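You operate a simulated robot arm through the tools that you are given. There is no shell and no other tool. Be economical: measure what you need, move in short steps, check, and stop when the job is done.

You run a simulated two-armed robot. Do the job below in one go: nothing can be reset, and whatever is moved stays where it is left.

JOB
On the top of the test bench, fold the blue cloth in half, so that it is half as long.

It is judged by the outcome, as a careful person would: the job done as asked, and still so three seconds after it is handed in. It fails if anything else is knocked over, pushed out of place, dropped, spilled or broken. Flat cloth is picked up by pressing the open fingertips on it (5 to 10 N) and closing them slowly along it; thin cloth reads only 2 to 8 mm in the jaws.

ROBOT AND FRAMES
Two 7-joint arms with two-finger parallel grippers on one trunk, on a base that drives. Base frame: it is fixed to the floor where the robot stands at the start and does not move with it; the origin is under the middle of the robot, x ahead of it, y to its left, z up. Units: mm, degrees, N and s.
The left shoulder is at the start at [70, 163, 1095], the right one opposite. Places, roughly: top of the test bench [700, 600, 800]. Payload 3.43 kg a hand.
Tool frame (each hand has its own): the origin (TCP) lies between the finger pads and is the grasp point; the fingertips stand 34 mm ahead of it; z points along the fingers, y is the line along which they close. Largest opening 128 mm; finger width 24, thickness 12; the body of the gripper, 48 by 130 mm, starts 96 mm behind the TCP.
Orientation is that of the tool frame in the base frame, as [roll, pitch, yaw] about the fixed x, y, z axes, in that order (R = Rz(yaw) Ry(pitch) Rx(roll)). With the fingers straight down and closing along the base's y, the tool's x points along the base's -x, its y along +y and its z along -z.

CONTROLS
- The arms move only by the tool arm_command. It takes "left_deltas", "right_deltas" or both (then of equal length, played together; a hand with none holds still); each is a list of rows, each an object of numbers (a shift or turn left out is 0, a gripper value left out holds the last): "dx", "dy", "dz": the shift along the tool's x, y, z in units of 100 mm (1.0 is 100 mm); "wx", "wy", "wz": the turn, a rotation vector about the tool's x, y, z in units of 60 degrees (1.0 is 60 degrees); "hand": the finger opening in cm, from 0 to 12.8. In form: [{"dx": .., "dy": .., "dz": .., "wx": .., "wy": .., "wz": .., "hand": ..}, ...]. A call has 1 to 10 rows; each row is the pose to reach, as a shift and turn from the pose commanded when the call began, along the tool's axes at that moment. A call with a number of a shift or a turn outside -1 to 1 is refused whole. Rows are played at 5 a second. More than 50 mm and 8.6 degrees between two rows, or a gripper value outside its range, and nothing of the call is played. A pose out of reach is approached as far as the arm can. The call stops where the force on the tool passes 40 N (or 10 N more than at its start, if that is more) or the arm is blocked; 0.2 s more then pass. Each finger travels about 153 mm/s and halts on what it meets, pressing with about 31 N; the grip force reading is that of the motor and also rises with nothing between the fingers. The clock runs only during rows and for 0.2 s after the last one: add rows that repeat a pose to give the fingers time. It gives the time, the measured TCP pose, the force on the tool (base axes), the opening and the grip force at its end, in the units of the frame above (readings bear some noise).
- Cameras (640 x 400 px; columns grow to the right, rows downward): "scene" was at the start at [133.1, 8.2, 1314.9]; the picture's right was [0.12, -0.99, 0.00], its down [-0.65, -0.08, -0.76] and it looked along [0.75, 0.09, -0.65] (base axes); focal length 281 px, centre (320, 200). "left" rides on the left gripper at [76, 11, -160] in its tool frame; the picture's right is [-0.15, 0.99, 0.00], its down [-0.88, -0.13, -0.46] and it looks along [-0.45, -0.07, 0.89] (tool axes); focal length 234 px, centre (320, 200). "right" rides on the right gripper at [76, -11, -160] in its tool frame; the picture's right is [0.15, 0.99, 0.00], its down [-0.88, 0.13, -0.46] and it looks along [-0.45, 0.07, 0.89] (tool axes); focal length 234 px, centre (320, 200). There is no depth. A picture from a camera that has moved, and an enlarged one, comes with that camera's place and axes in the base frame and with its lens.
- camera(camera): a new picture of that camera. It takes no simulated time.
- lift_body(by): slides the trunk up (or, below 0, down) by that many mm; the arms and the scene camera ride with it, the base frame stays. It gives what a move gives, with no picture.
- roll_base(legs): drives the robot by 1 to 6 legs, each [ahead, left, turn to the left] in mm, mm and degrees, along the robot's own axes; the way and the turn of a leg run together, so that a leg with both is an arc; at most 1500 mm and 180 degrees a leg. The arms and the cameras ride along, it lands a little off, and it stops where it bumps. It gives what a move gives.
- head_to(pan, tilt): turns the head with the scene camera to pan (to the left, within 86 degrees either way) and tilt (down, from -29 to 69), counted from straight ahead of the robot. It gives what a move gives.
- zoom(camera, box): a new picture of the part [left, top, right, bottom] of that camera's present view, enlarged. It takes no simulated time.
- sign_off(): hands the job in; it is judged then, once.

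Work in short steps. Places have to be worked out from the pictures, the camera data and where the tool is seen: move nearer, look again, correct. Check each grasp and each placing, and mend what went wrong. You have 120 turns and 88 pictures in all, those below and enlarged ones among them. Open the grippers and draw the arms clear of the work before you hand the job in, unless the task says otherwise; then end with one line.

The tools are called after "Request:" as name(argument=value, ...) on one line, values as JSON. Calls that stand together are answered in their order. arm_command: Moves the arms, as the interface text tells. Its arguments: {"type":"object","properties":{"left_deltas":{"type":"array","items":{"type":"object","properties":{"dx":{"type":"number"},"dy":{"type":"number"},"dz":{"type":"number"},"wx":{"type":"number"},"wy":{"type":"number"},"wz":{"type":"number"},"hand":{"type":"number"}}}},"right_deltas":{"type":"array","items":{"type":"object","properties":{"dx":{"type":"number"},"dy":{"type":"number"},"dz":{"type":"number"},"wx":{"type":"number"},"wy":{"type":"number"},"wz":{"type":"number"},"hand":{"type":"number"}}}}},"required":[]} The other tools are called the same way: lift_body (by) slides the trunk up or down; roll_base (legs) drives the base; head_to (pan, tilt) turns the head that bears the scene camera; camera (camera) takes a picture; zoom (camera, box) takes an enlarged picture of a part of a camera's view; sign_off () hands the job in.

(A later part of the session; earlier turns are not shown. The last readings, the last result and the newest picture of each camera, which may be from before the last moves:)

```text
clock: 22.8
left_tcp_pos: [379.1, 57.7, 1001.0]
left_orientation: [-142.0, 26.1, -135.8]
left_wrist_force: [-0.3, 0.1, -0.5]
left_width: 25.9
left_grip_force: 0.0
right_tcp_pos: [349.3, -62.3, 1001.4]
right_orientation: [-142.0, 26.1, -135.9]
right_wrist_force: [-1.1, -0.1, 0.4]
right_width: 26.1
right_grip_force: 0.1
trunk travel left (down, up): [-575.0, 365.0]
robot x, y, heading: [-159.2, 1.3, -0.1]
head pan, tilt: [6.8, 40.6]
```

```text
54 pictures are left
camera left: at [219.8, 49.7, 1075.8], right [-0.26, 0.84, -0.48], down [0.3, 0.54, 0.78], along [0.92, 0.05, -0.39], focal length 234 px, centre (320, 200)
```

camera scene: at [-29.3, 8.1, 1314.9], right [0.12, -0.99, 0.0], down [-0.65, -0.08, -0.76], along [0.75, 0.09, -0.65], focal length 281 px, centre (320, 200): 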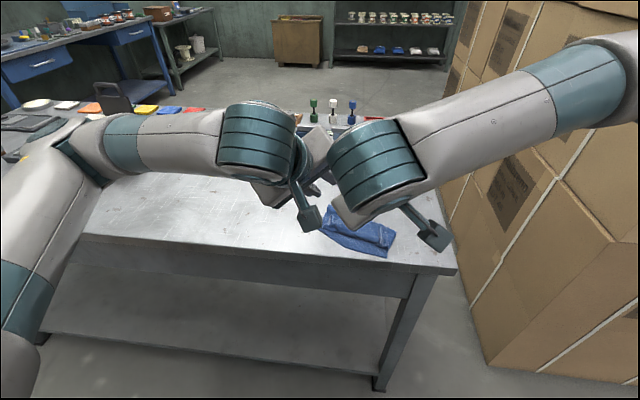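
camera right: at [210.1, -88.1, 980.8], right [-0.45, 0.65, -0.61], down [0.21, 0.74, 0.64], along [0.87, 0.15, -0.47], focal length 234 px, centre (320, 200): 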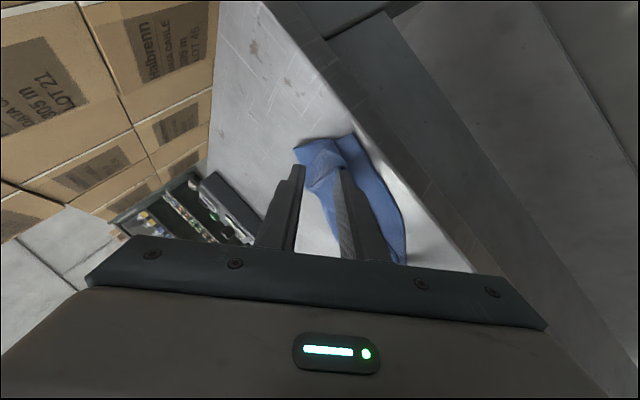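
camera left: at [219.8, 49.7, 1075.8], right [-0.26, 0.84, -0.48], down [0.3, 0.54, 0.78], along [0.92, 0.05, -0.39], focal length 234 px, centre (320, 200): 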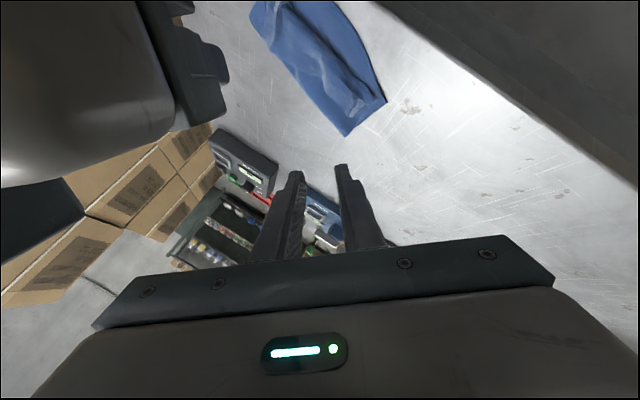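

I'll spread the hands sideways and straighten them for a clear view.

Request:
arm_command(left_deltas=[{"dx": -0.15, "dy": 0.19, "dz": -0.05}, {"dx": -0.31, "dy": 0.37, "dz": -0.1}, {"dx": -0.47, "dy": 0.56, "dz": -0.15}, {"dx": -0.63, "dy": 0.75, "dz": -0.2}], right_deltas=[{"dx": 0.12, "dy": -0.15, "dz": 0.04}, {"dx": 0.24, "dy": -0.3, "dz": 0.08}, {"dx": 0.37, "dy": -0.45, "dz": 0.12}, {"dx": 0.5, "dy": -0.6, "dz": 0.16}])

Request:
arm_command(left_deltas=[{"wx": -0.1, "wy": 0.08}, {"wx": -0.2, "wy": 0.16}, {"wx": -0.3, "wy": 0.24}, {"wx": -0.4, "wy": 0.32}, {"wx": -0.5, "wy": 0.4}, {"wx": -0.587, "wy": 0.466}], right_deltas=[{"wx": -0.1, "wy": 0.08}, {"wx": -0.2, "wy": 0.16}, {"wx": -0.3, "wy": 0.24}, {"wx": -0.4, "wy": 0.32}, {"wx": -0.5, "wy": 0.4}, {"wx": -0.587, "wy": 0.466}])

Request:
camera(camera="scene")

Request:
camera(camera="left")

```text
clock: 23.8
left_tcp_pos: [381.1, 159.6, 1002.6]
left_orientation: [-141.9, 26.1, -135.9]
left_wrist_force: [0.4, 0.1, -0.1]
left_width: 25.8
left_grip_force: 0.1
right_tcp_pos: [349.3, -139.1, 1001.9]
right_orientation: [-141.8, 26.0, -135.8]
right_wrist_force: [0.0, 0.2, 0.0]
right_width: 26.0
right_grip_force: 0.0
trunk travel left (down, up): [-575.0, 365.0]
robot x, y, heading: [-162.8, -0.7, 0.1]
head pan, tilt: [6.8, 40.6]
```

```text
clock: 25.2
left_tcp_pos: [382.5, 157.2, 1001.8]
left_orientation: [179.9, -0.1, -145.0]
left_wrist_force: [-0.3, -0.6, 0.8]
left_width: 25.8
left_grip_force: 0.1
right_tcp_pos: [350.5, -142.0, 1000.3]
right_orientation: [179.9, 0.0, -145.0]
right_wrist_force: [0.3, -0.4, -0.2]
right_width: 26.1
right_grip_force: 0.1
trunk travel left (down, up): [-575.0, 365.0]
robot x, y, heading: [-161.7, 2.7, -0.1]
head pan, tilt: [6.8, 40.6]
```

```text
53 pictures are left
camera scene: at [-27.4, 7.4, 1314.8], right [0.12, -0.99, 0.0], down [-0.65, -0.08, -0.76], along [0.75, 0.09, -0.65], focal length 281 px, centre (320, 200)
```

scene: 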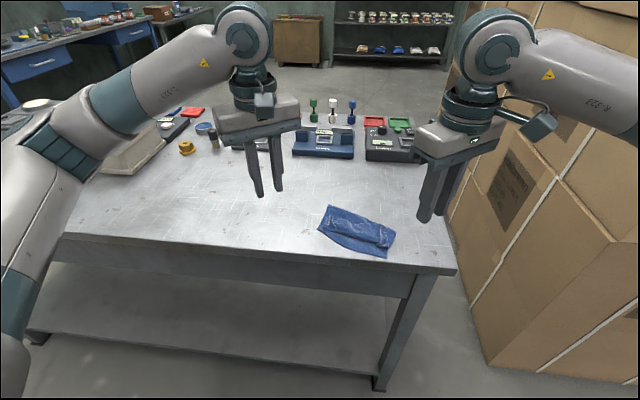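

```text
52 pictures are left
camera left: at [314.6, 121.8, 1162.1], right [-0.45, 0.89, 0.0], down [0.8, 0.4, 0.45], along [0.4, 0.2, -0.89], focal length 234 px, centre (320, 200)
```

left: 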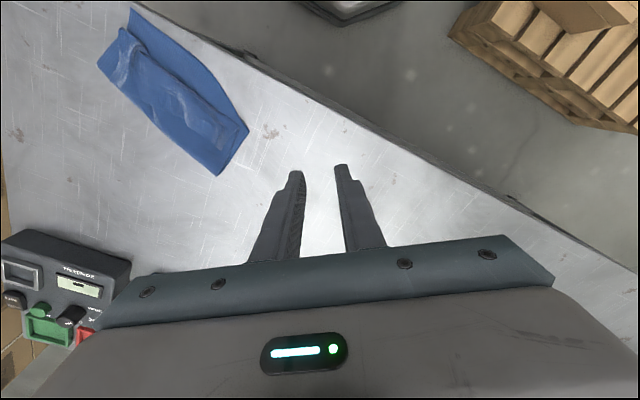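

Request:
zoom(camera="scene", box=[304, 195, 408, 260])

Request:
zoom(camera="left", box=[60, 0, 316, 160])

```text
6.15 times, centred on (356, 228) of scene
camera zoom: at [-27.4, 7.4, 1314.8], right [0.12, -0.99, 0.0], down [-0.65, -0.08, -0.76], along [0.75, 0.09, -0.65], focal length 1730 px, centre (98, 31)
```

zoom: 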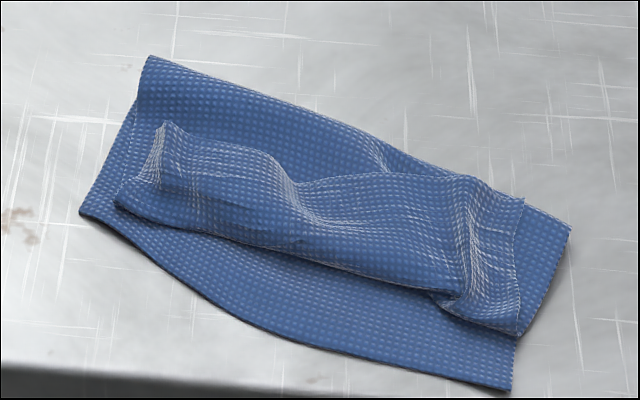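

```text
2.50 times, centred on (188, 80) of left
camera zoom: at [314.6, 121.8, 1162.1], right [-0.45, 0.89, 0.0], down [0.8, 0.4, 0.45], along [0.4, 0.2, -0.89], focal length 585 px, centre (650, 500)
```

zoom: 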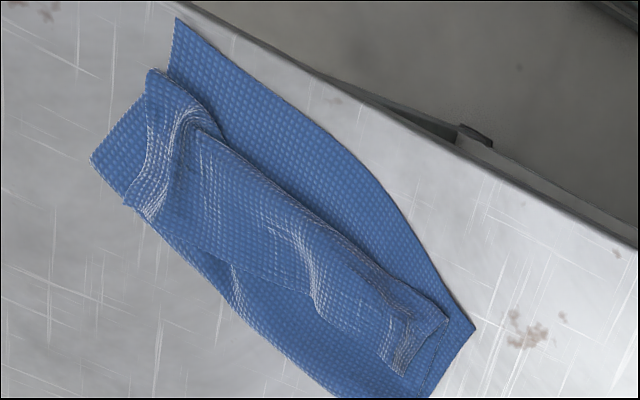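

The cloth is folded, but about 38 mm of the free edge has turned back under itself as a flap facing away. I want to re-grip that flap close to its free edge and lay it down properly, so I'll look closer with the left camera first.

Request:
arm_command(left_deltas=[{"dx": 0.15, "dy": -0.26, "dz": 0.1}, {"dx": 0.29, "dy": -0.53, "dz": 0.2}, {"dx": 0.435, "dy": -0.79, "dz": 0.3}])

Request:
camera(camera="left")

Request:
zoom(camera="right", box=[240, 0, 560, 200])

```text
clock: 26.0
left_tcp_pos: [391.1, 66.1, 973.4]
left_orientation: [179.9, 0.0, -144.9]
left_wrist_force: [-0.4, 0.8, 1.1]
left_width: 26.1
left_grip_force: 0.1
right_tcp_pos: [350.2, -140.4, 999.6]
right_orientation: [179.8, 0.0, -145.0]
right_wrist_force: [-0.2, 0.0, 0.2]
right_width: 25.9
right_grip_force: 0.1
trunk travel left (down, up): [-575.0, 365.0]
robot x, y, heading: [-161.9, 1.9, -0.1]
head pan, tilt: [6.8, 40.6]
```

```text
49 pictures are left
camera left: at [322.6, 32.1, 1132.3], right [-0.45, 0.89, 0.0], down [0.8, 0.4, 0.46], along [0.41, 0.21, -0.89], focal length 234 px, centre (320, 200)
```

left: 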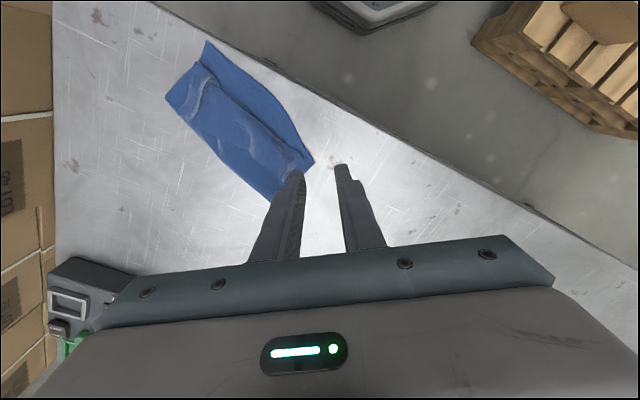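

```text
2.00 times, centred on (400, 100) of right
camera zoom: at [294.7, -193.8, 1159.2], right [-0.69, 0.73, 0.0], down [0.65, 0.61, 0.46], along [0.33, 0.31, -0.89], focal length 468 px, centre (160, 400)
```

zoom: 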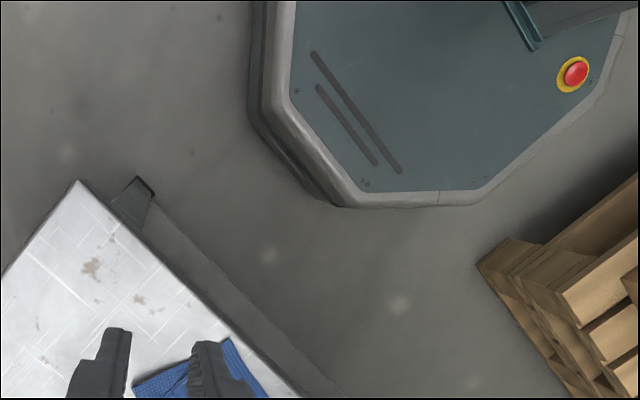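

Request:
zoom(camera="left", box=[150, 30, 342, 210])

Request:
zoom(camera="scene", box=[304, 195, 408, 260])

```text
2.22 times, centred on (246, 120) of left
camera zoom: at [322.6, 32.1, 1132.3], right [-0.45, 0.89, 0.0], down [0.8, 0.4, 0.46], along [0.41, 0.21, -0.89], focal length 520 px, centre (484, 378)
```

zoom: 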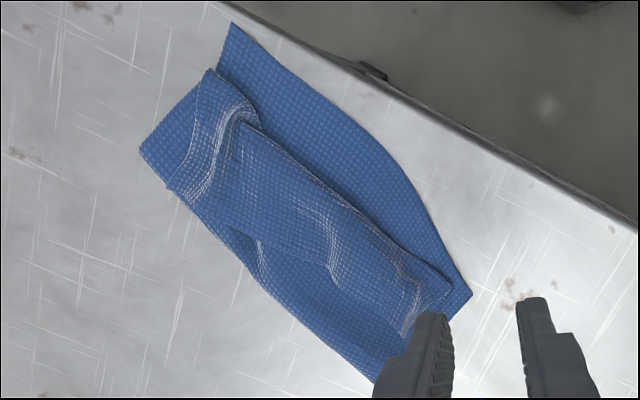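

```text
6.15 times, centred on (356, 228) of scene
camera zoom: at [-28.1, 6.9, 1314.9], right [0.12, -0.99, 0.0], down [-0.65, -0.08, -0.76], along [0.75, 0.09, -0.65], focal length 1730 px, centre (98, 31)
```

zoom: 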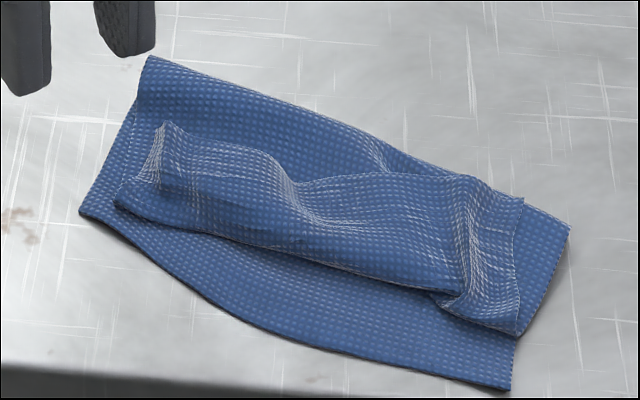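

The free edge of the flap is on top, through about (444,44), (424,-6), (430,-53) and (423,-91). I'll bring both hands over the flap, about 9 mm inside that edge, with fingertips 20 mm above it.

Request:
arm_command(left_deltas=[{"dx": -0.03, "dy": -0.13, "dz": 0.1}, {"dx": -0.06, "dy": -0.26, "dz": 0.3}, {"dx": -0.09, "dy": -0.4, "dz": 0.5}, {"dx": -0.107, "dy": -0.527, "dz": 0.66}], right_deltas=[{"dx": -0.24, "dy": 0.04, "dz": 0.2}, {"dx": -0.48, "dy": 0.08, "dz": 0.45}, {"dx": -0.72, "dy": 0.13, "dz": 0.7}, {"dx": -0.94, "dy": 0.17, "dz": 0.92}])

Request:
zoom(camera="scene", box=[294, 175, 422, 255])

Request:
camera(camera="left")

Request:
camera(camera="right")

```text
clock: 27.0
left_tcp_pos: [431.6, 32.5, 906.1]
left_orientation: [179.9, 0.0, -144.9]
left_wrist_force: [-0.3, -1.0, -0.8]
left_width: 25.9
left_grip_force: 0.1
right_tcp_pos: [419.0, -73.0, 908.6]
right_orientation: [-180.0, 0.1, -145.0]
right_wrist_force: [0.3, 0.4, -0.5]
right_width: 26.0
right_grip_force: 0.0
trunk travel left (down, up): [-575.0, 365.0]
robot x, y, heading: [-159.3, 2.1, 0.1]
head pan, tilt: [6.8, 40.6]
```

```text
5.00 times, centred on (358, 215) of scene
camera zoom: at [-27.4, 8.2, 1314.8], right [0.12, -0.99, 0.0], down [-0.65, -0.08, -0.76], along [0.75, 0.09, -0.65], focal length 1405 px, centre (130, 125)
```

zoom: 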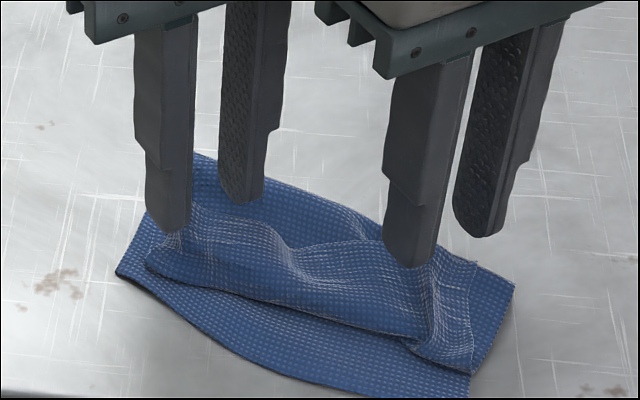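

```text
44 pictures are left
camera left: at [363.5, -4.0, 1065.9], right [-0.45, 0.89, 0.0], down [0.8, 0.4, 0.46], along [0.41, 0.2, -0.89], focal length 234 px, centre (320, 200)
```

left: 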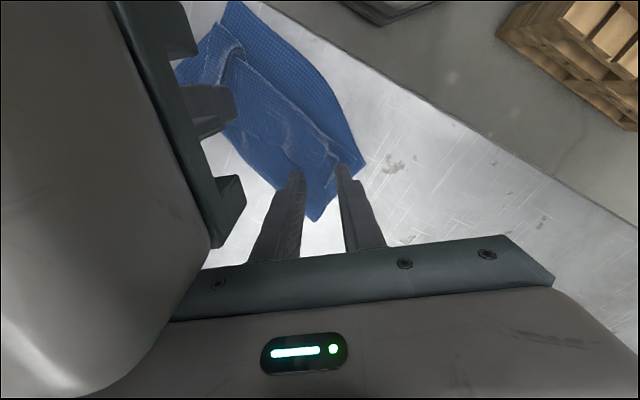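

```text
43 pictures are left
camera right: at [362.9, -125.5, 1067.6], right [-0.69, 0.73, 0.0], down [0.65, 0.61, 0.46], along [0.33, 0.31, -0.89], focal length 234 px, centre (320, 200)
```

right: 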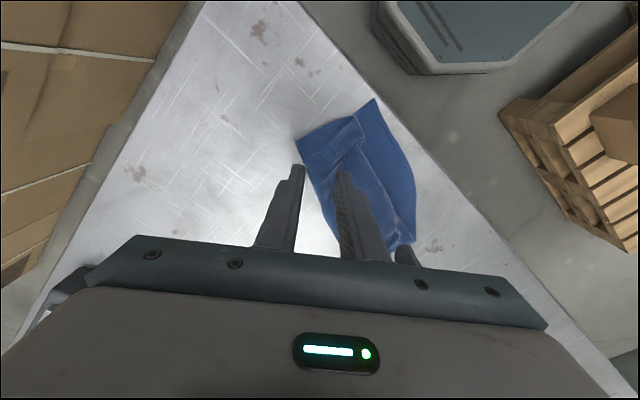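

With this yaw, one finger of each hand would miss the flap and catch the layer below. I'll flip the flap one end at a time instead, with the closing axis along the edge. The right hand moves away and the left rises and yaws to match.

Request:
arm_command(right_deltas=[{"dz": -0.4}, {"dz": -0.8}, {"dz": -0.9, "dx": 0.3, "dy": -0.2}, {"dz": -0.9, "dx": 0.6, "dy": -0.4}, {"dz": -0.9, "dx": 0.9, "dy": -0.6}, {"dz": -0.9, "dx": 0.9, "dy": -0.9}])

Request:
arm_command(left_deltas=[{"dz": -0.15, "wz": 0.12}, {"dz": -0.2, "wz": 0.24}, {"dz": -0.2, "wz": 0.36}, {"dz": -0.2, "wz": 0.48}, {"dz": -0.2, "wz": 0.6}, {"dz": -0.2, "wz": 0.72}, {"dz": -0.2, "wz": 0.84}, {"dz": -0.1, "wz": 0.945}, {"dz": 0.0, "wz": 0.945}, {"dz": 0.1, "wz": 0.945}])

Request:
zoom(camera="scene", box=[294, 175, 422, 255])

Request:
camera(camera="left")

```text
clock: 28.4
left_tcp_pos: [430.6, 31.5, 905.4]
left_orientation: [180.0, 0.0, -145.0]
left_wrist_force: [-0.1, 0.2, 0.2]
left_width: 26.1
left_grip_force: 0.1
right_tcp_pos: [394.4, -197.8, 1000.4]
right_orientation: [179.9, 0.1, -145.1]
right_wrist_force: [-1.2, 0.2, 0.3]
right_width: 26.2
right_grip_force: 0.1
trunk travel left (down, up): [-575.0, 365.0]
robot x, y, heading: [-161.9, -5.1, 0.0]
head pan, tilt: [6.8, 40.6]
```

```text
clock: 30.6
left_tcp_pos: [432.1, 31.7, 895.3]
left_orientation: [180.0, 0.0, 158.2]
left_wrist_force: [0.0, -0.5, 0.1]
left_width: 26.0
left_grip_force: 0.1
right_tcp_pos: [395.7, -196.6, 999.5]
right_orientation: [180.0, 0.0, -145.0]
right_wrist_force: [0.0, -0.1, -0.9]
right_width: 26.0
right_grip_force: 0.0
trunk travel left (down, up): [-575.0, 365.0]
robot x, y, heading: [-160.9, -1.8, 0.3]
head pan, tilt: [6.8, 40.6]
```

```text
5.00 times, centred on (358, 215) of scene
camera zoom: at [-28.3, 8.2, 1314.9], right [0.12, -0.99, 0.0], down [-0.65, -0.08, -0.76], along [0.75, 0.09, -0.65], focal length 1405 px, centre (130, 125)
```

zoom: 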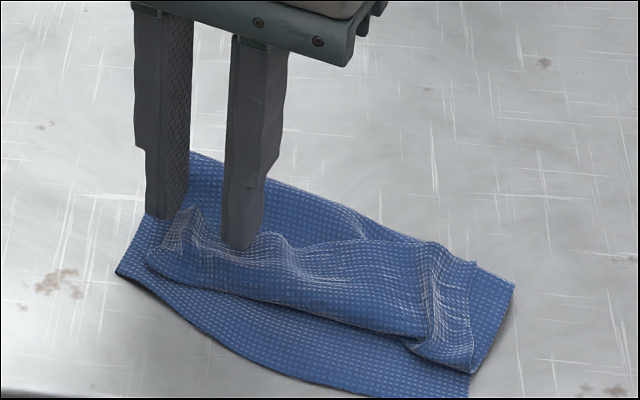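

```text
41 pictures are left
camera left: at [364.9, 68.8, 1056.0], right [0.5, 0.86, 0.0], down [0.77, -0.45, 0.46], along [0.39, -0.23, -0.89], focal length 234 px, centre (320, 200)
```

left: 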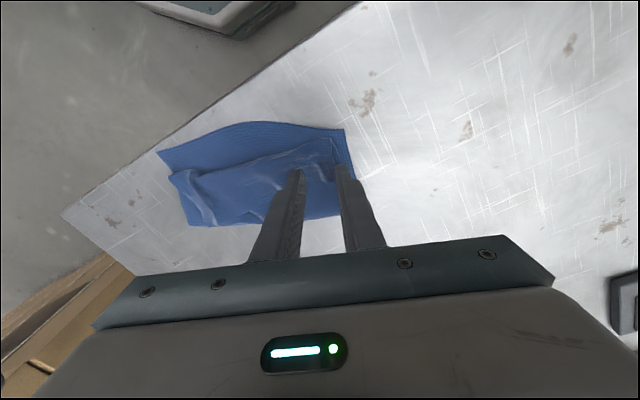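

The fingers now straddle the standing ridge at the flap's left end. I'll move 5 mm nearer, go down a few mm and close there.

Request:
arm_command(left_deltas=[{"dx": 0.05, "dy": 0.03, "dz": 0.02}, {"dx": 0.05, "dy": 0.03, "dz": 0.04}, {"dx": 0.05, "dy": 0.03, "dz": 0.055}, {"dx": 0.05, "dy": 0.03, "dz": 0.055}])

Request:
zoom(camera="scene", box=[300, 185, 380, 235])

```text
clock: 31.6
left_tcp_pos: [426.9, 35.3, 890.2]
left_orientation: [180.0, -0.1, 158.3]
left_wrist_force: [0.5, 0.7, 0.0]
left_width: 26.1
left_grip_force: 0.0
right_tcp_pos: [395.3, -196.9, 999.8]
right_orientation: [-179.9, 0.0, -145.0]
right_wrist_force: [-0.2, 0.5, 1.1]
right_width: 26.1
right_grip_force: 0.0
trunk travel left (down, up): [-575.0, 365.0]
robot x, y, heading: [-161.0, -2.0, 0.1]
head pan, tilt: [6.8, 40.6]
```

```text
8.00 times, centred on (340, 210) of scene
camera zoom: at [-28.4, 8.1, 1314.9], right [0.12, -0.99, 0.0], down [-0.65, -0.08, -0.76], along [0.75, 0.09, -0.65], focal length 2248 px, centre (160, 120)
```

zoom: 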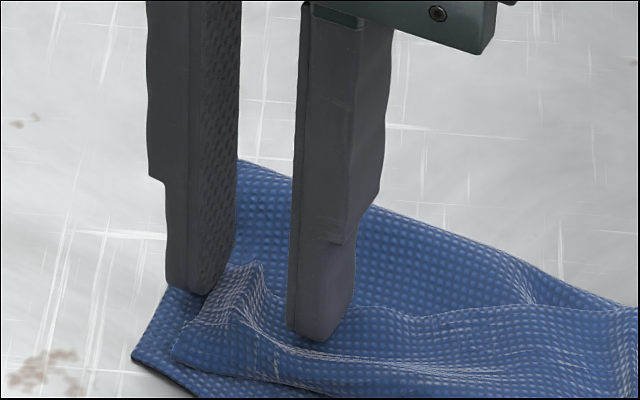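

The ridge stands neatly between the fingers. I'll close slowly.

Request:
arm_command(left_deltas=[{"dz": 0.01, "hand": 2.2}, {"dz": 0.01, "hand": 1.8}, {"dz": 0.01, "hand": 1.4}, {"dz": 0.01, "hand": 1.0}, {"dz": 0.01, "hand": 0.6}, {"dz": 0.01, "hand": 0.2}, {"dz": 0.01, "hand": 0.0}, {"dz": 0.01, "hand": 0.0}])

Request:
zoom(camera="scene", box=[300, 185, 396, 245])

```text
clock: 33.4
left_tcp_pos: [428.0, 36.3, 889.0]
left_orientation: [-180.0, 0.1, 158.2]
left_wrist_force: [-0.4, -1.4, 0.6]
left_width: 2.1
left_grip_force: 31.3
right_tcp_pos: [394.8, -197.0, 1000.4]
right_orientation: [180.0, 0.0, -145.0]
right_wrist_force: [0.3, 0.2, -0.2]
right_width: 26.1
right_grip_force: 0.1
trunk travel left (down, up): [-575.0, 365.0]
robot x, y, heading: [-158.0, 1.1, -0.1]
head pan, tilt: [6.8, 40.6]
```

```text
6.67 times, centred on (348, 215) of scene
camera zoom: at [-28.5, 8.1, 1314.9], right [0.12, -0.99, 0.0], down [-0.65, -0.08, -0.76], along [0.75, 0.09, -0.65], focal length 1874 px, centre (133, 100)
```

zoom: 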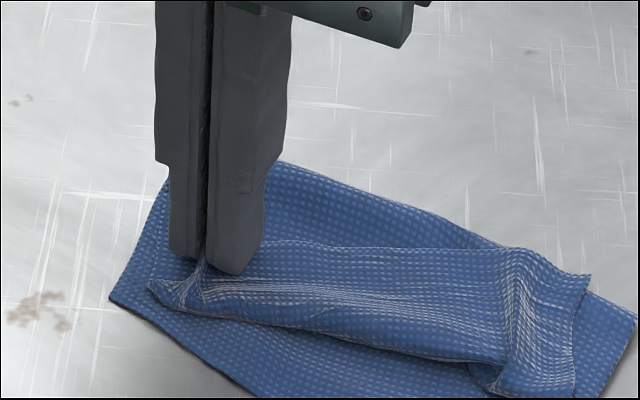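

The grip holds 2.1 mm. The earlier 45° tilt left the edge bent back past vertical, so this time I'll tilt the fingers nearly horizontal before releasing. First I lift the corner and open the fold a little so the fold line can re-form further out.

Request:
arm_command(left_deltas=[{"dz": -0.2}, {"dz": -0.4}, {"dz": -0.55, "dx": -0.15}, {"dz": -0.65, "dx": -0.3}, {"dz": -0.7, "dx": -0.45}, {"dz": -0.7, "dx": -0.6}])

Request:
zoom(camera="scene", box=[294, 165, 422, 255])

```text
clock: 34.8
left_tcp_pos: [484.0, 13.0, 960.4]
left_orientation: [-179.9, 0.0, 158.4]
left_wrist_force: [-0.5, 0.2, -0.4]
left_width: 2.1
left_grip_force: 31.4
right_tcp_pos: [395.2, -198.3, 999.5]
right_orientation: [180.0, 0.1, -145.0]
right_wrist_force: [-0.5, 0.5, -0.5]
right_width: 26.2
right_grip_force: 0.2
trunk travel left (down, up): [-575.0, 365.0]
robot x, y, heading: [-160.8, 0.2, 0.1]
head pan, tilt: [6.8, 40.6]
```

```text
4.44 times, centred on (358, 210) of scene
camera zoom: at [-28.2, 7.7, 1314.8], right [0.12, -0.99, 0.0], down [-0.65, -0.08, -0.76], along [0.75, 0.09, -0.65], focal length 1249 px, centre (151, 156)
```

zoom: 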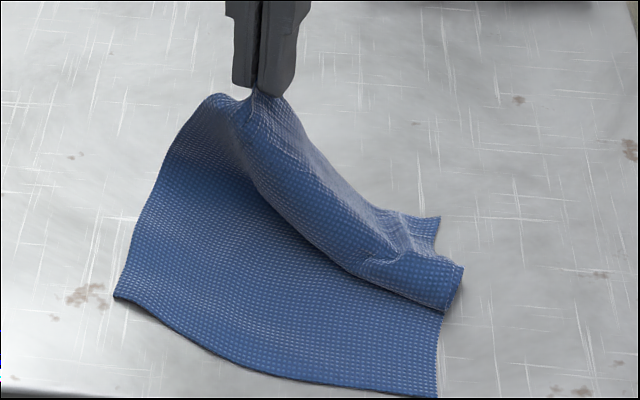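

The upper layer opens well. Now I'll carry the left corner back in an arc while tilting the fingers forward, 40° in this step.

Request:
arm_command(left_deltas=[{"dx": 0.135, "dy": 0.013, "dz": -0.02, "wy": -0.133}, {"dx": 0.27, "dy": 0.026, "dz": 0.0, "wy": -0.267}, {"dx": 0.4, "dy": 0.04, "dz": 0.04, "wy": -0.4}, {"dx": 0.54, "dy": 0.053, "dz": 0.1, "wy": -0.533}, {"dx": 0.673, "dy": 0.066, "dz": 0.16, "wy": -0.667}])

Request:
zoom(camera="scene", box=[294, 165, 422, 255])

```text
clock: 36.0
left_tcp_pos: [422.4, 46.2, 943.6]
left_orientation: [-179.9, 40.2, 158.5]
left_wrist_force: [0.3, -1.1, 1.1]
left_width: 2.7
left_grip_force: 31.1
right_tcp_pos: [394.0, -196.4, 1000.7]
right_orientation: [179.9, 0.0, -145.0]
right_wrist_force: [0.8, 0.0, -0.4]
right_width: 26.0
right_grip_force: 0.1
trunk travel left (down, up): [-575.0, 365.0]
robot x, y, heading: [-164.1, -1.7, 0.1]
head pan, tilt: [6.8, 40.6]
```

```text
4.44 times, centred on (358, 210) of scene
camera zoom: at [-28.8, 9.0, 1315.0], right [0.12, -0.99, 0.0], down [-0.65, -0.08, -0.76], along [0.75, 0.09, -0.65], focal length 1249 px, centre (151, 156)
```

zoom: 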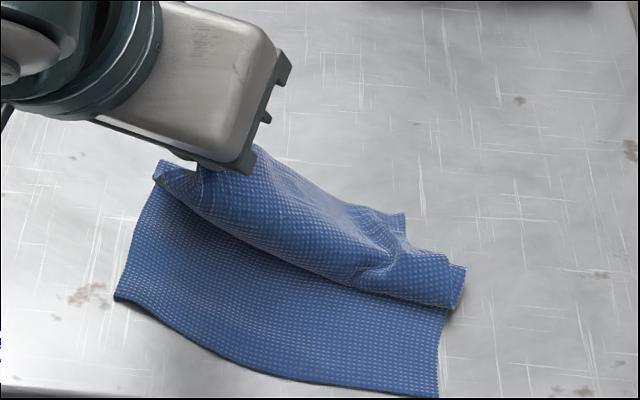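

On track: the tip is at about (443,38,918). Now I go on to 80° tilt and lower to the near corner.

Request:
arm_command(left_deltas=[{"dx": 0.14, "dy": 0.01, "dz": 0.02, "wy": -0.111}, {"dx": 0.29, "dy": 0.02, "dz": 0.05, "wy": -0.222}, {"dx": 0.43, "dy": 0.03, "dz": 0.09, "wy": -0.333}, {"dx": 0.57, "dy": 0.035, "dz": 0.14, "wy": -0.445}, {"dx": 0.72, "dy": 0.04, "dz": 0.19, "wy": -0.556}, {"dx": 0.86, "dy": 0.047, "dz": 0.243, "wy": -0.667}, {"dx": 0.86, "dy": 0.047, "dz": 0.243, "wy": -0.667}])

Request:
zoom(camera="scene", box=[294, 165, 422, 255])

Request:
camera(camera="left")

```text
clock: 37.6
left_tcp_pos: [398.8, 57.5, 908.9]
left_orientation: [-180.0, 60.0, 158.3]
left_wrist_force: [1.0, 0.3, 0.3]
left_width: 2.7
left_grip_force: 30.9
left hand out of reach, approached as far as the arm can: row 4, 5, 6, 7
right_tcp_pos: [394.3, -196.7, 1000.8]
right_orientation: [180.0, 0.0, -145.1]
right_wrist_force: [-0.4, 0.8, 0.5]
right_width: 26.0
right_grip_force: 0.1
trunk travel left (down, up): [-575.0, 365.0]
robot x, y, heading: [-161.0, -4.8, 0.2]
head pan, tilt: [6.8, 40.6]
```

```text
4.44 times, centred on (358, 210) of scene
camera zoom: at [-28.5, 8.1, 1314.9], right [0.12, -0.99, 0.0], down [-0.65, -0.08, -0.76], along [0.75, 0.09, -0.65], focal length 1249 px, centre (151, 156)
```

zoom: 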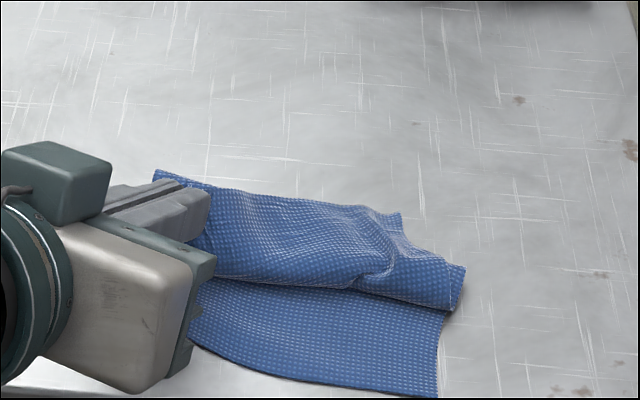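

```text
35 pictures are left
camera left: at [238.9, 132.1, 923.6], right [0.43, 0.89, 0.13], down [-0.01, -0.14, 0.99], along [0.9, -0.43, -0.05], focal length 234 px, centre (320, 200)
```

left: 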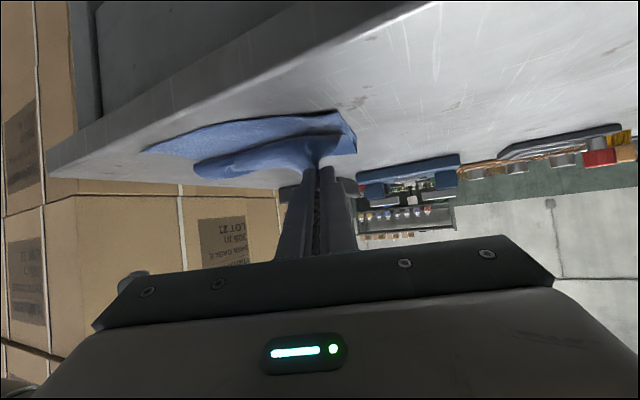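

The arm ran out of reach at 60° tilt, so the robot stands too close. I'll bring the hand back up and forward with some slack, then step the base back while advancing the hand to compensate.

Request:
arm_command(left_deltas=[{"dx": -0.14, "dz": 0.06, "wy": 0.111}, {"dx": -0.27, "dz": 0.12, "wy": 0.222}, {"dx": -0.41, "dy": -0.02, "dz": 0.18, "wy": 0.333}, {"dx": -0.55, "dy": -0.03, "dz": 0.25, "wy": 0.444}, {"dx": -0.68, "dy": -0.04, "dz": 0.31, "wy": 0.556}, {"dx": -0.817, "dy": -0.047, "dz": 0.367, "wy": 0.667}])

```text
clock: 39.0
left_tcp_pos: [464.4, 25.5, 959.6]
left_orientation: [-180.0, 19.8, 158.3]
left_wrist_force: [-0.1, 0.9, -0.3]
left_width: 2.5
left_grip_force: 30.2
right_tcp_pos: [394.8, -197.3, 1000.4]
right_orientation: [179.9, 0.0, -145.0]
right_wrist_force: [-0.4, -0.2, 0.5]
right_width: 26.1
right_grip_force: 0.1
trunk travel left (down, up): [-575.0, 365.0]
robot x, y, heading: [-162.0, -2.0, 0.1]
head pan, tilt: [6.8, 40.6]
```

The hand is back up at about (475,21,928) at 20° tilt. I'll step the base back now.

Request:
roll_base(legs=[[-45, 0, 0]])

Request:
arm_command(left_deltas=[{"dx": -0.22, "dy": 0.1, "dz": 0.08}, {"dx": -0.43, "dy": 0.19, "dz": 0.16}, {"dx": -0.65, "dy": 0.28, "dz": 0.24}, {"dx": -0.79, "dy": 0.33, "dz": 0.29}])

Request:
roll_base(legs=[[-75, 0, 0]])

Request:
zoom(camera="scene", box=[284, 135, 412, 215])

```text
clock: 39.9
left_tcp_pos: [418.6, 26.9, 959.4]
left_orientation: [-180.0, 20.1, 158.3]
left_wrist_force: [-1.3, -0.4, -0.3]
left_width: 2.6
left_grip_force: 30.7
right_tcp_pos: [349.8, -197.2, 999.8]
right_orientation: [-180.0, -0.2, -145.0]
right_wrist_force: [0.1, 0.2, 1.0]
right_width: 25.7
right_grip_force: 0.1
trunk travel left (down, up): [-575.0, 365.0]
robot x, y, heading: [-203.9, 0.1, -0.3]
head pan, tilt: [6.8, 40.6]
```

```text
clock: 40.9
left_tcp_pos: [510.7, 26.1, 961.1]
left_orientation: [179.9, 20.0, 158.3]
left_wrist_force: [-1.2, -0.3, 0.5]
left_width: 2.6
left_grip_force: 30.7
right_tcp_pos: [350.7, -196.7, 999.4]
right_orientation: [-180.0, 0.1, -145.1]
right_wrist_force: [-0.1, 0.3, 0.4]
right_width: 25.8
right_grip_force: 0.0
trunk travel left (down, up): [-575.0, 365.0]
robot x, y, heading: [-205.0, -2.4, -0.3]
head pan, tilt: [6.8, 40.6]
```

```text
clock: 42.0
left_tcp_pos: [434.4, 25.9, 962.7]
left_orientation: [-180.0, 20.0, 158.3]
left_wrist_force: [-0.7, 0.9, -0.5]
left_width: 2.5
left_grip_force: 31.0
right_tcp_pos: [275.1, -197.1, 998.5]
right_orientation: [-180.0, -0.1, -144.9]
right_wrist_force: [-0.4, 0.4, 1.1]
right_width: 25.7
right_grip_force: 0.2
trunk travel left (down, up): [-575.0, 365.0]
robot x, y, heading: [-282.0, -0.5, -0.2]
head pan, tilt: [6.8, 40.6]
```

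```text
5.00 times, centred on (348, 175) of scene
camera zoom: at [-148.3, 8.1, 1315.0], right [0.12, -0.99, 0.0], down [-0.65, -0.08, -0.76], along [0.75, 0.09, -0.65], focal length 1405 px, centre (180, 325)
```

zoom: 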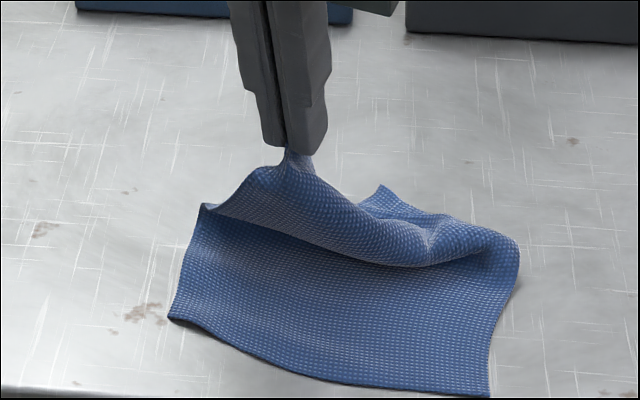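

The base is back at x = -282 with slack kept in the cloth. The near corners are at BL(395,79) and BR(356,-81). I'll run the arc again: to 50° tilt, then 80°, down onto the near-left corner.

Request:
arm_command(left_deltas=[{"dx": 0.12, "dy": 0.02, "dz": 0.03, "wy": -0.125}, {"dx": 0.25, "dy": 0.05, "dz": 0.07, "wy": -0.25}, {"dx": 0.37, "dy": 0.07, "dz": 0.13, "wy": -0.375}, {"dx": 0.497, "dy": 0.097, "dz": 0.2, "wy": -0.5}])

Request:
arm_command(left_deltas=[{"dx": 0.16, "dy": 0.025, "dz": 0.02, "wy": -0.125}, {"dx": 0.33, "dy": 0.05, "dz": 0.04, "wy": -0.25}, {"dx": 0.49, "dy": 0.075, "dz": 0.07, "wy": -0.375}, {"dx": 0.656, "dy": 0.1, "dz": 0.105, "wy": -0.5}, {"dx": 0.656, "dy": 0.1, "dz": 0.105, "wy": -0.5}])

Request:
zoom(camera="scene", box=[284, 135, 412, 215])

Request:
camera(camera="left")

```text
clock: 43.0
left_tcp_pos: [400.9, 51.8, 925.7]
left_orientation: [-179.7, 50.0, 158.5]
left_wrist_force: [0.1, 0.6, -0.2]
left_width: 2.5
left_grip_force: 31.2
right_tcp_pos: [275.9, -197.6, 999.7]
right_orientation: [180.0, 0.0, -145.0]
right_wrist_force: [-0.6, -0.7, -0.1]
right_width: 26.1
right_grip_force: 0.1
trunk travel left (down, up): [-575.0, 365.0]
robot x, y, heading: [-278.9, 2.0, 0.1]
head pan, tilt: [6.8, 40.6]
```

```text
clock: 44.2
left_tcp_pos: [391.0, 58.8, 904.5]
left_orientation: [-180.0, 61.2, 158.5]
left_wrist_force: [-0.2, 0.6, 0.3]
left_width: 2.6
left_grip_force: 31.4
left hand out of reach, approached as far as the arm can: row 2, 3, 4, 5
right_tcp_pos: [276.4, -197.4, 999.3]
right_orientation: [180.0, 0.0, -145.0]
right_wrist_force: [-0.2, 0.8, 0.4]
right_width: 25.9
right_grip_force: 0.1
trunk travel left (down, up): [-575.0, 365.0]
robot x, y, heading: [-280.0, -1.5, 0.3]
head pan, tilt: [6.8, 40.6]
```

```text
5.00 times, centred on (348, 175) of scene
camera zoom: at [-147.2, 7.9, 1314.9], right [0.12, -0.99, 0.0], down [-0.65, -0.08, -0.76], along [0.75, 0.09, -0.65], focal length 1405 px, centre (180, 325)
```

zoom: 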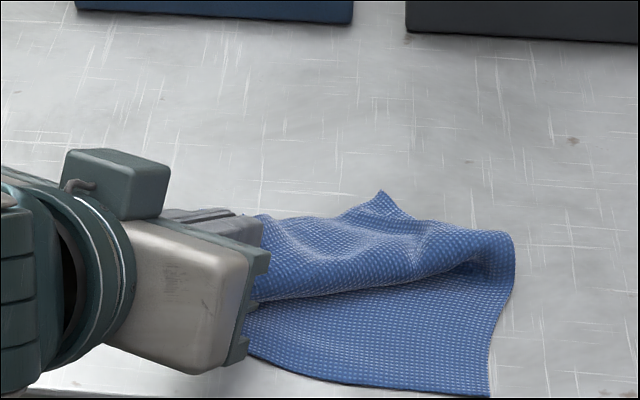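

```text
32 pictures are left
camera left: at [231.7, 133.1, 915.6], right [0.43, 0.89, 0.13], down [-0.02, -0.13, 0.99], along [0.9, -0.43, -0.03], focal length 234 px, centre (320, 200)
```

left: 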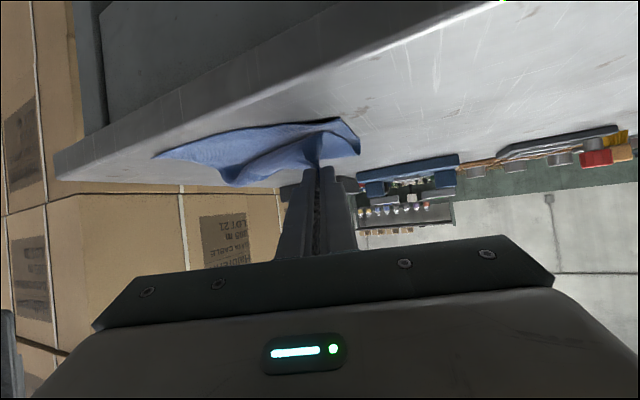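

The limit is again at about 61°, so it is a wrist limit and not reach. Lowering the trunk should level the forearm and allow more tilt. I'll bring the hand up and forward with slack, then step the trunk down.

Request:
arm_command(left_deltas=[{"dx": -0.18, "dz": 0.08, "wy": 0.12}, {"dx": -0.36, "dy": -0.02, "dz": 0.16, "wy": 0.24}, {"dx": -0.54, "dy": -0.03, "dz": 0.23, "wy": 0.36}, {"dx": -0.72, "dy": -0.04, "dz": 0.31, "wy": 0.48}, {"dx": -0.91, "dy": -0.044, "dz": 0.388, "wy": 0.6}])

Request:
lift_body(by=-55)

```text
clock: 45.4
left_tcp_pos: [463.1, 25.6, 964.9]
left_orientation: [180.0, 25.0, 158.3]
left_wrist_force: [0.0, 0.0, -0.8]
left_width: 2.3
left_grip_force: 31.3
right_tcp_pos: [276.5, -198.4, 998.4]
right_orientation: [179.8, 0.1, -145.0]
right_wrist_force: [0.3, 0.3, 0.1]
right_width: 26.2
right_grip_force: 0.0
trunk travel left (down, up): [-575.0, 365.0]
robot x, y, heading: [-281.6, -0.7, -0.1]
head pan, tilt: [6.8, 40.6]
```

```text
clock: 46.3
left_tcp_pos: [462.3, 25.1, 909.9]
left_orientation: [180.0, 25.2, 158.4]
left_wrist_force: [-0.4, -0.2, -0.1]
left_width: 2.3
left_grip_force: 31.2
right_tcp_pos: [276.8, -197.2, 944.4]
right_orientation: [-180.0, 0.0, -145.0]
right_wrist_force: [-0.3, -1.2, 0.1]
right_width: 26.1
right_grip_force: 0.2
trunk travel left (down, up): [-520.0, 420.0]
robot x, y, heading: [-279.4, -2.1, -0.2]
head pan, tilt: [6.8, 40.6]
```

Request:
arm_command(left_deltas=[{"dx": -0.08, "dz": -0.18}, {"dx": -0.17, "dz": -0.36}, {"dx": -0.254, "dz": -0.544}], right_deltas=[{"dz": -0.33}, {"dz": -0.66}, {"dz": -1.0}])

Request:
lift_body(by=-60)

Request:
arm_command(left_deltas=[{"dx": -0.08, "dz": -0.18}, {"dx": -0.17, "dz": -0.36}, {"dx": -0.254, "dz": -0.544}], right_deltas=[{"dz": -0.33}, {"dz": -0.66}, {"dz": -1.0}])

Request:
lift_body(by=-60)

Request:
arm_command(left_deltas=[{"dx": -0.08, "dz": -0.18}, {"dx": -0.17, "dz": -0.36}, {"dx": -0.254, "dz": -0.544}])

Request:
camera(camera="scene")

```text
clock: 47.1
left_tcp_pos: [461.1, 26.1, 971.3]
left_orientation: [180.0, 25.3, 158.3]
left_wrist_force: [-0.5, -1.0, 0.7]
left_width: 2.4
left_grip_force: 31.7
right_tcp_pos: [275.5, -197.1, 1048.1]
right_orientation: [-180.0, 0.1, -145.1]
right_wrist_force: [-0.9, 0.7, 0.3]
right_width: 25.9
right_grip_force: 0.0
trunk travel left (down, up): [-520.0, 420.0]
robot x, y, heading: [-279.8, -0.7, -0.2]
head pan, tilt: [6.8, 40.6]
```

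```text
clock: 48.1
left_tcp_pos: [461.6, 27.4, 910.7]
left_orientation: [-179.9, 25.2, 158.3]
left_wrist_force: [0.7, 0.0, 1.0]
left_width: 2.3
left_grip_force: 30.8
right_tcp_pos: [277.1, -197.0, 986.8]
right_orientation: [-180.0, 0.0, -145.1]
right_wrist_force: [-0.5, 0.7, -0.7]
right_width: 26.0
right_grip_force: 0.0
trunk travel left (down, up): [-460.0, 480.0]
robot x, y, heading: [-277.7, -2.4, 0.1]
head pan, tilt: [6.8, 40.6]
```

```text
clock: 48.9
left_tcp_pos: [460.1, 26.5, 970.4]
left_orientation: [179.9, 25.3, 158.4]
left_wrist_force: [0.5, -0.5, -0.2]
left_width: 2.4
left_grip_force: 31.1
right_tcp_pos: [274.1, -195.4, 1087.8]
right_orientation: [-179.9, 0.0, -145.0]
right_wrist_force: [0.4, -0.8, 0.2]
right_width: 26.0
right_grip_force: 0.0
trunk travel left (down, up): [-460.0, 480.0]
robot x, y, heading: [-278.6, -0.1, 0.1]
head pan, tilt: [6.8, 40.6]
```

```text
clock: 49.9
left_tcp_pos: [461.0, 26.8, 910.4]
left_orientation: [180.0, 25.2, 158.3]
left_wrist_force: [-0.2, 0.0, -0.1]
left_width: 2.5
left_grip_force: 31.0
right_tcp_pos: [276.2, -197.5, 1025.7]
right_orientation: [-180.0, 0.0, -145.0]
right_wrist_force: [0.7, -0.8, -0.1]
right_width: 25.7
right_grip_force: 0.0
trunk travel left (down, up): [-400.0, 540.0]
robot x, y, heading: [-279.8, -0.1, -0.1]
head pan, tilt: [6.8, 40.6]
```

```text
clock: 50.7
left_tcp_pos: [460.4, 27.1, 971.3]
left_orientation: [-179.9, 25.2, 158.3]
left_wrist_force: [-0.3, -0.3, -0.5]
left_width: 2.5
left_grip_force: 31.4
right_tcp_pos: [275.1, -197.0, 1023.5]
right_orientation: [-180.0, 0.0, -145.1]
right_wrist_force: [-0.1, 0.0, 0.0]
right_width: 25.6
right_grip_force: 0.1
trunk travel left (down, up): [-400.0, 540.0]
robot x, y, heading: [-278.7, 1.9, 0.1]
head pan, tilt: [6.8, 40.6]
```

```text
31 pictures are left
camera scene: at [-147.7, 7.9, 1139.9], right [0.12, -0.99, 0.0], down [-0.65, -0.08, -0.76], along [0.75, 0.09, -0.65], focal length 281 px, centre (320, 200)
```

scene: 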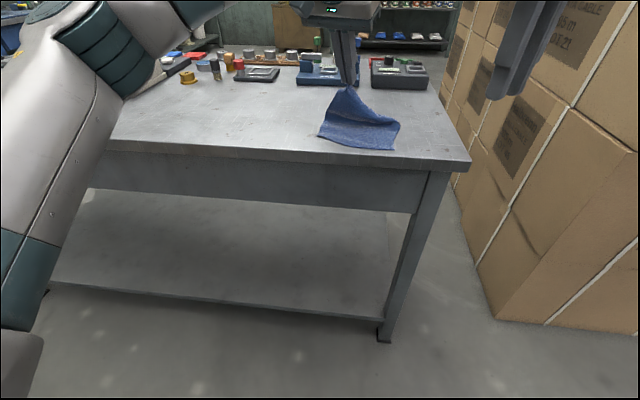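

Request:
zoom(camera="scene", box=[300, 75, 428, 155])

```text
5.00 times, centred on (364, 115) of scene
camera zoom: at [-147.7, 7.9, 1139.9], right [0.12, -0.99, 0.0], down [-0.65, -0.08, -0.76], along [0.75, 0.09, -0.65], focal length 1405 px, centre (100, 625)
```

zoom: 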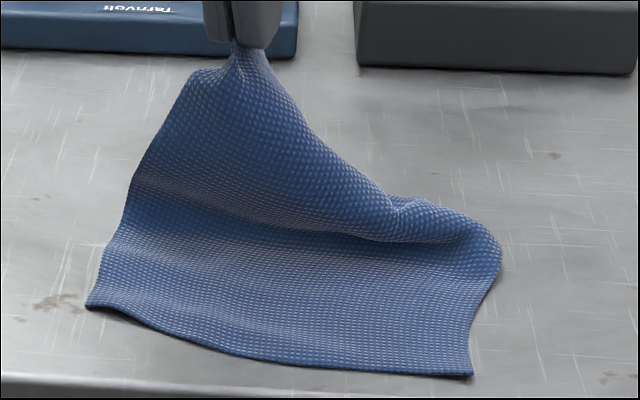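

The table geometry is still consistent. I'll place the left corner again with the lower trunk, to 50° and then 80°.

Request:
arm_command(left_deltas=[{"dx": 0.16, "dy": 0.01, "dz": 0.0, "wy": -0.104}, {"dx": 0.32, "dy": 0.02, "dz": 0.02, "wy": -0.208}, {"dx": 0.48, "dy": 0.03, "dz": 0.06, "wy": -0.312}, {"dx": 0.63, "dy": 0.04, "dz": 0.114, "wy": -0.417}])

Request:
arm_command(left_deltas=[{"dx": 0.15, "dy": 0.01, "dz": 0.0, "wy": -0.1}, {"dx": 0.31, "dy": 0.02, "dz": 0.01, "wy": -0.2}, {"dx": 0.47, "dy": 0.03, "dz": 0.02, "wy": -0.3}, {"dx": 0.63, "dy": 0.035, "dz": 0.04, "wy": -0.4}, {"dx": 0.785, "dy": 0.043, "dz": 0.06, "wy": -0.5}, {"dx": 0.785, "dy": 0.043, "dz": 0.06, "wy": -0.5}])

Request:
zoom(camera="scene", box=[300, 75, 428, 155])

```text
clock: 51.7
left_tcp_pos: [413.8, 50.1, 931.8]
left_orientation: [-179.9, 50.3, 158.4]
left_wrist_force: [-0.3, 0.2, 0.3]
left_width: 2.5
left_grip_force: 30.8
right_tcp_pos: [276.9, -196.2, 1025.1]
right_orientation: [-180.0, 0.0, -145.1]
right_wrist_force: [-1.7, 0.0, 0.0]
right_width: 26.2
right_grip_force: 0.0
trunk travel left (down, up): [-400.0, 540.0]
robot x, y, heading: [-281.8, -0.2, 0.0]
head pan, tilt: [6.8, 40.6]
```

```text
clock: 53.1
left_tcp_pos: [377.0, 69.3, 875.4]
left_orientation: [-179.9, 77.4, 158.5]
left_wrist_force: [0.6, -0.4, 0.7]
left_width: 2.5
left_grip_force: 31.5
left hand out of reach, approached as far as the arm can: row 5, 6
right_tcp_pos: [275.2, -198.4, 1025.3]
right_orientation: [-180.0, 0.0, -145.0]
right_wrist_force: [0.3, 0.6, 0.0]
right_width: 25.9
right_grip_force: 0.1
trunk travel left (down, up): [-400.0, 540.0]
robot x, y, heading: [-280.4, 2.4, 0.2]
head pan, tilt: [6.8, 40.6]
```

```text
5.00 times, centred on (364, 115) of scene
camera zoom: at [-147.2, 8.2, 1139.9], right [0.12, -0.99, 0.0], down [-0.65, -0.08, -0.76], along [0.75, 0.09, -0.65], focal length 1405 px, centre (100, 625)
```

zoom: 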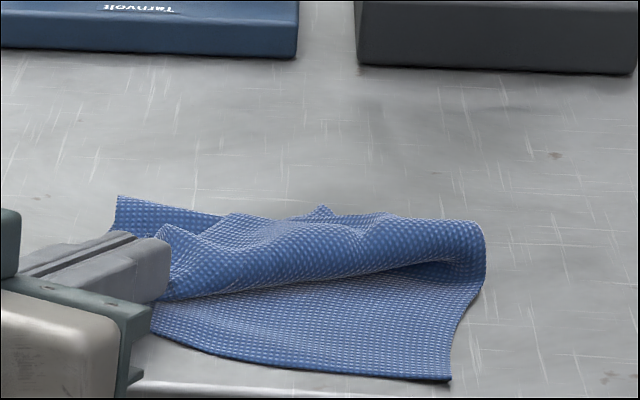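

At 77° the left tip is at about (408,57,868). I'll lower the trunk 6 mm to seat it, open, and withdraw straight back along the fingers.

Request:
lift_body(by=-6)

Request:
arm_command(left_deltas=[{"hand": 0.6}, {"hand": 1.2}, {"hand": 1.8}, {"hand": 2.4}, {"hand": 2.4, "dz": -0.1}, {"dz": -0.25}, {"dz": -0.45}, {"dz": -0.7}, {"dz": -1.0}])

Request:
zoom(camera="scene", box=[300, 75, 428, 155])

```text
clock: 53.7
left_tcp_pos: [376.0, 68.7, 870.2]
left_orientation: [179.8, 77.6, 158.1]
left_wrist_force: [2.0, 0.3, 14.0]
left_width: 2.4
left_grip_force: 30.3
right_tcp_pos: [275.7, -196.5, 1019.0]
right_orientation: [180.0, 0.0, -145.0]
right_wrist_force: [-0.8, 1.0, 0.1]
right_width: 26.1
right_grip_force: 0.0
trunk travel left (down, up): [-394.0, 546.0]
robot x, y, heading: [-280.1, -2.0, -0.0]
head pan, tilt: [6.8, 40.6]
```

```text
clock: 55.7
left_tcp_pos: [310.1, 100.8, 892.6]
left_orientation: [-179.9, 77.1, 158.4]
left_wrist_force: [-0.5, -0.7, 0.2]
left_width: 24.1
left_grip_force: 0.0
left hand out of reach, approached as far as the arm can: row 9
right_tcp_pos: [276.0, -196.4, 1019.4]
right_orientation: [-180.0, 0.0, -145.0]
right_wrist_force: [0.9, 0.2, -0.4]
right_width: 26.3
right_grip_force: 0.1
trunk travel left (down, up): [-394.0, 546.0]
robot x, y, heading: [-280.9, -0.8, 0.1]
head pan, tilt: [6.8, 40.6]
```

```text
5.00 times, centred on (364, 115) of scene
camera zoom: at [-147.4, 8.2, 1133.9], right [0.12, -0.99, 0.0], down [-0.65, -0.08, -0.76], along [0.75, 0.09, -0.65], focal length 1405 px, centre (100, 625)
```

zoom: 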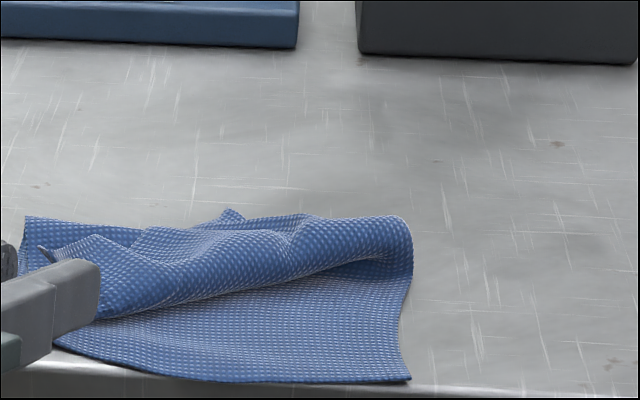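

The withdrawal dragged the cloth about 30 mm. I'll check how it sits at the left fingers before moving on.

Request:
camera(camera="left")

Request:
camera(camera="scene")

```text
27 pictures are left
camera left: at [153.0, 173.7, 855.1], right [0.4, 0.91, 0.14], down [-0.28, -0.03, 0.96], along [0.88, -0.42, 0.24], focal length 234 px, centre (320, 200)
```

left: 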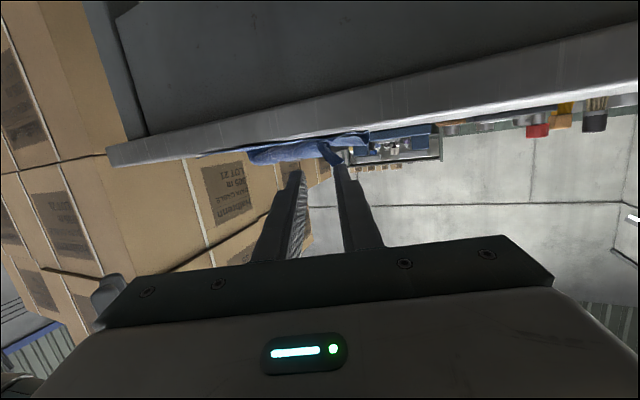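

```text
26 pictures are left
camera scene: at [-147.4, 8.2, 1133.9], right [0.12, -0.99, 0.0], down [-0.65, -0.08, -0.76], along [0.75, 0.09, -0.65], focal length 281 px, centre (320, 200)
```

scene: 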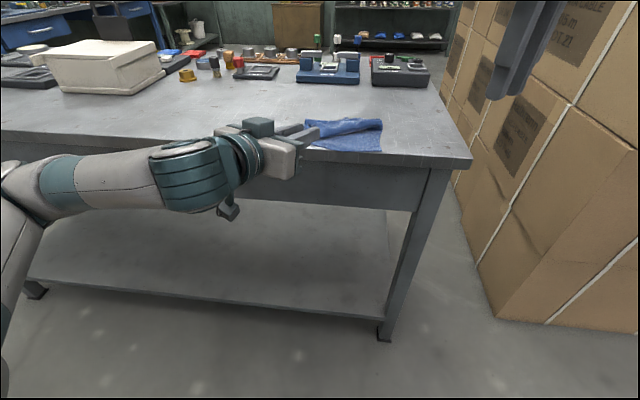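

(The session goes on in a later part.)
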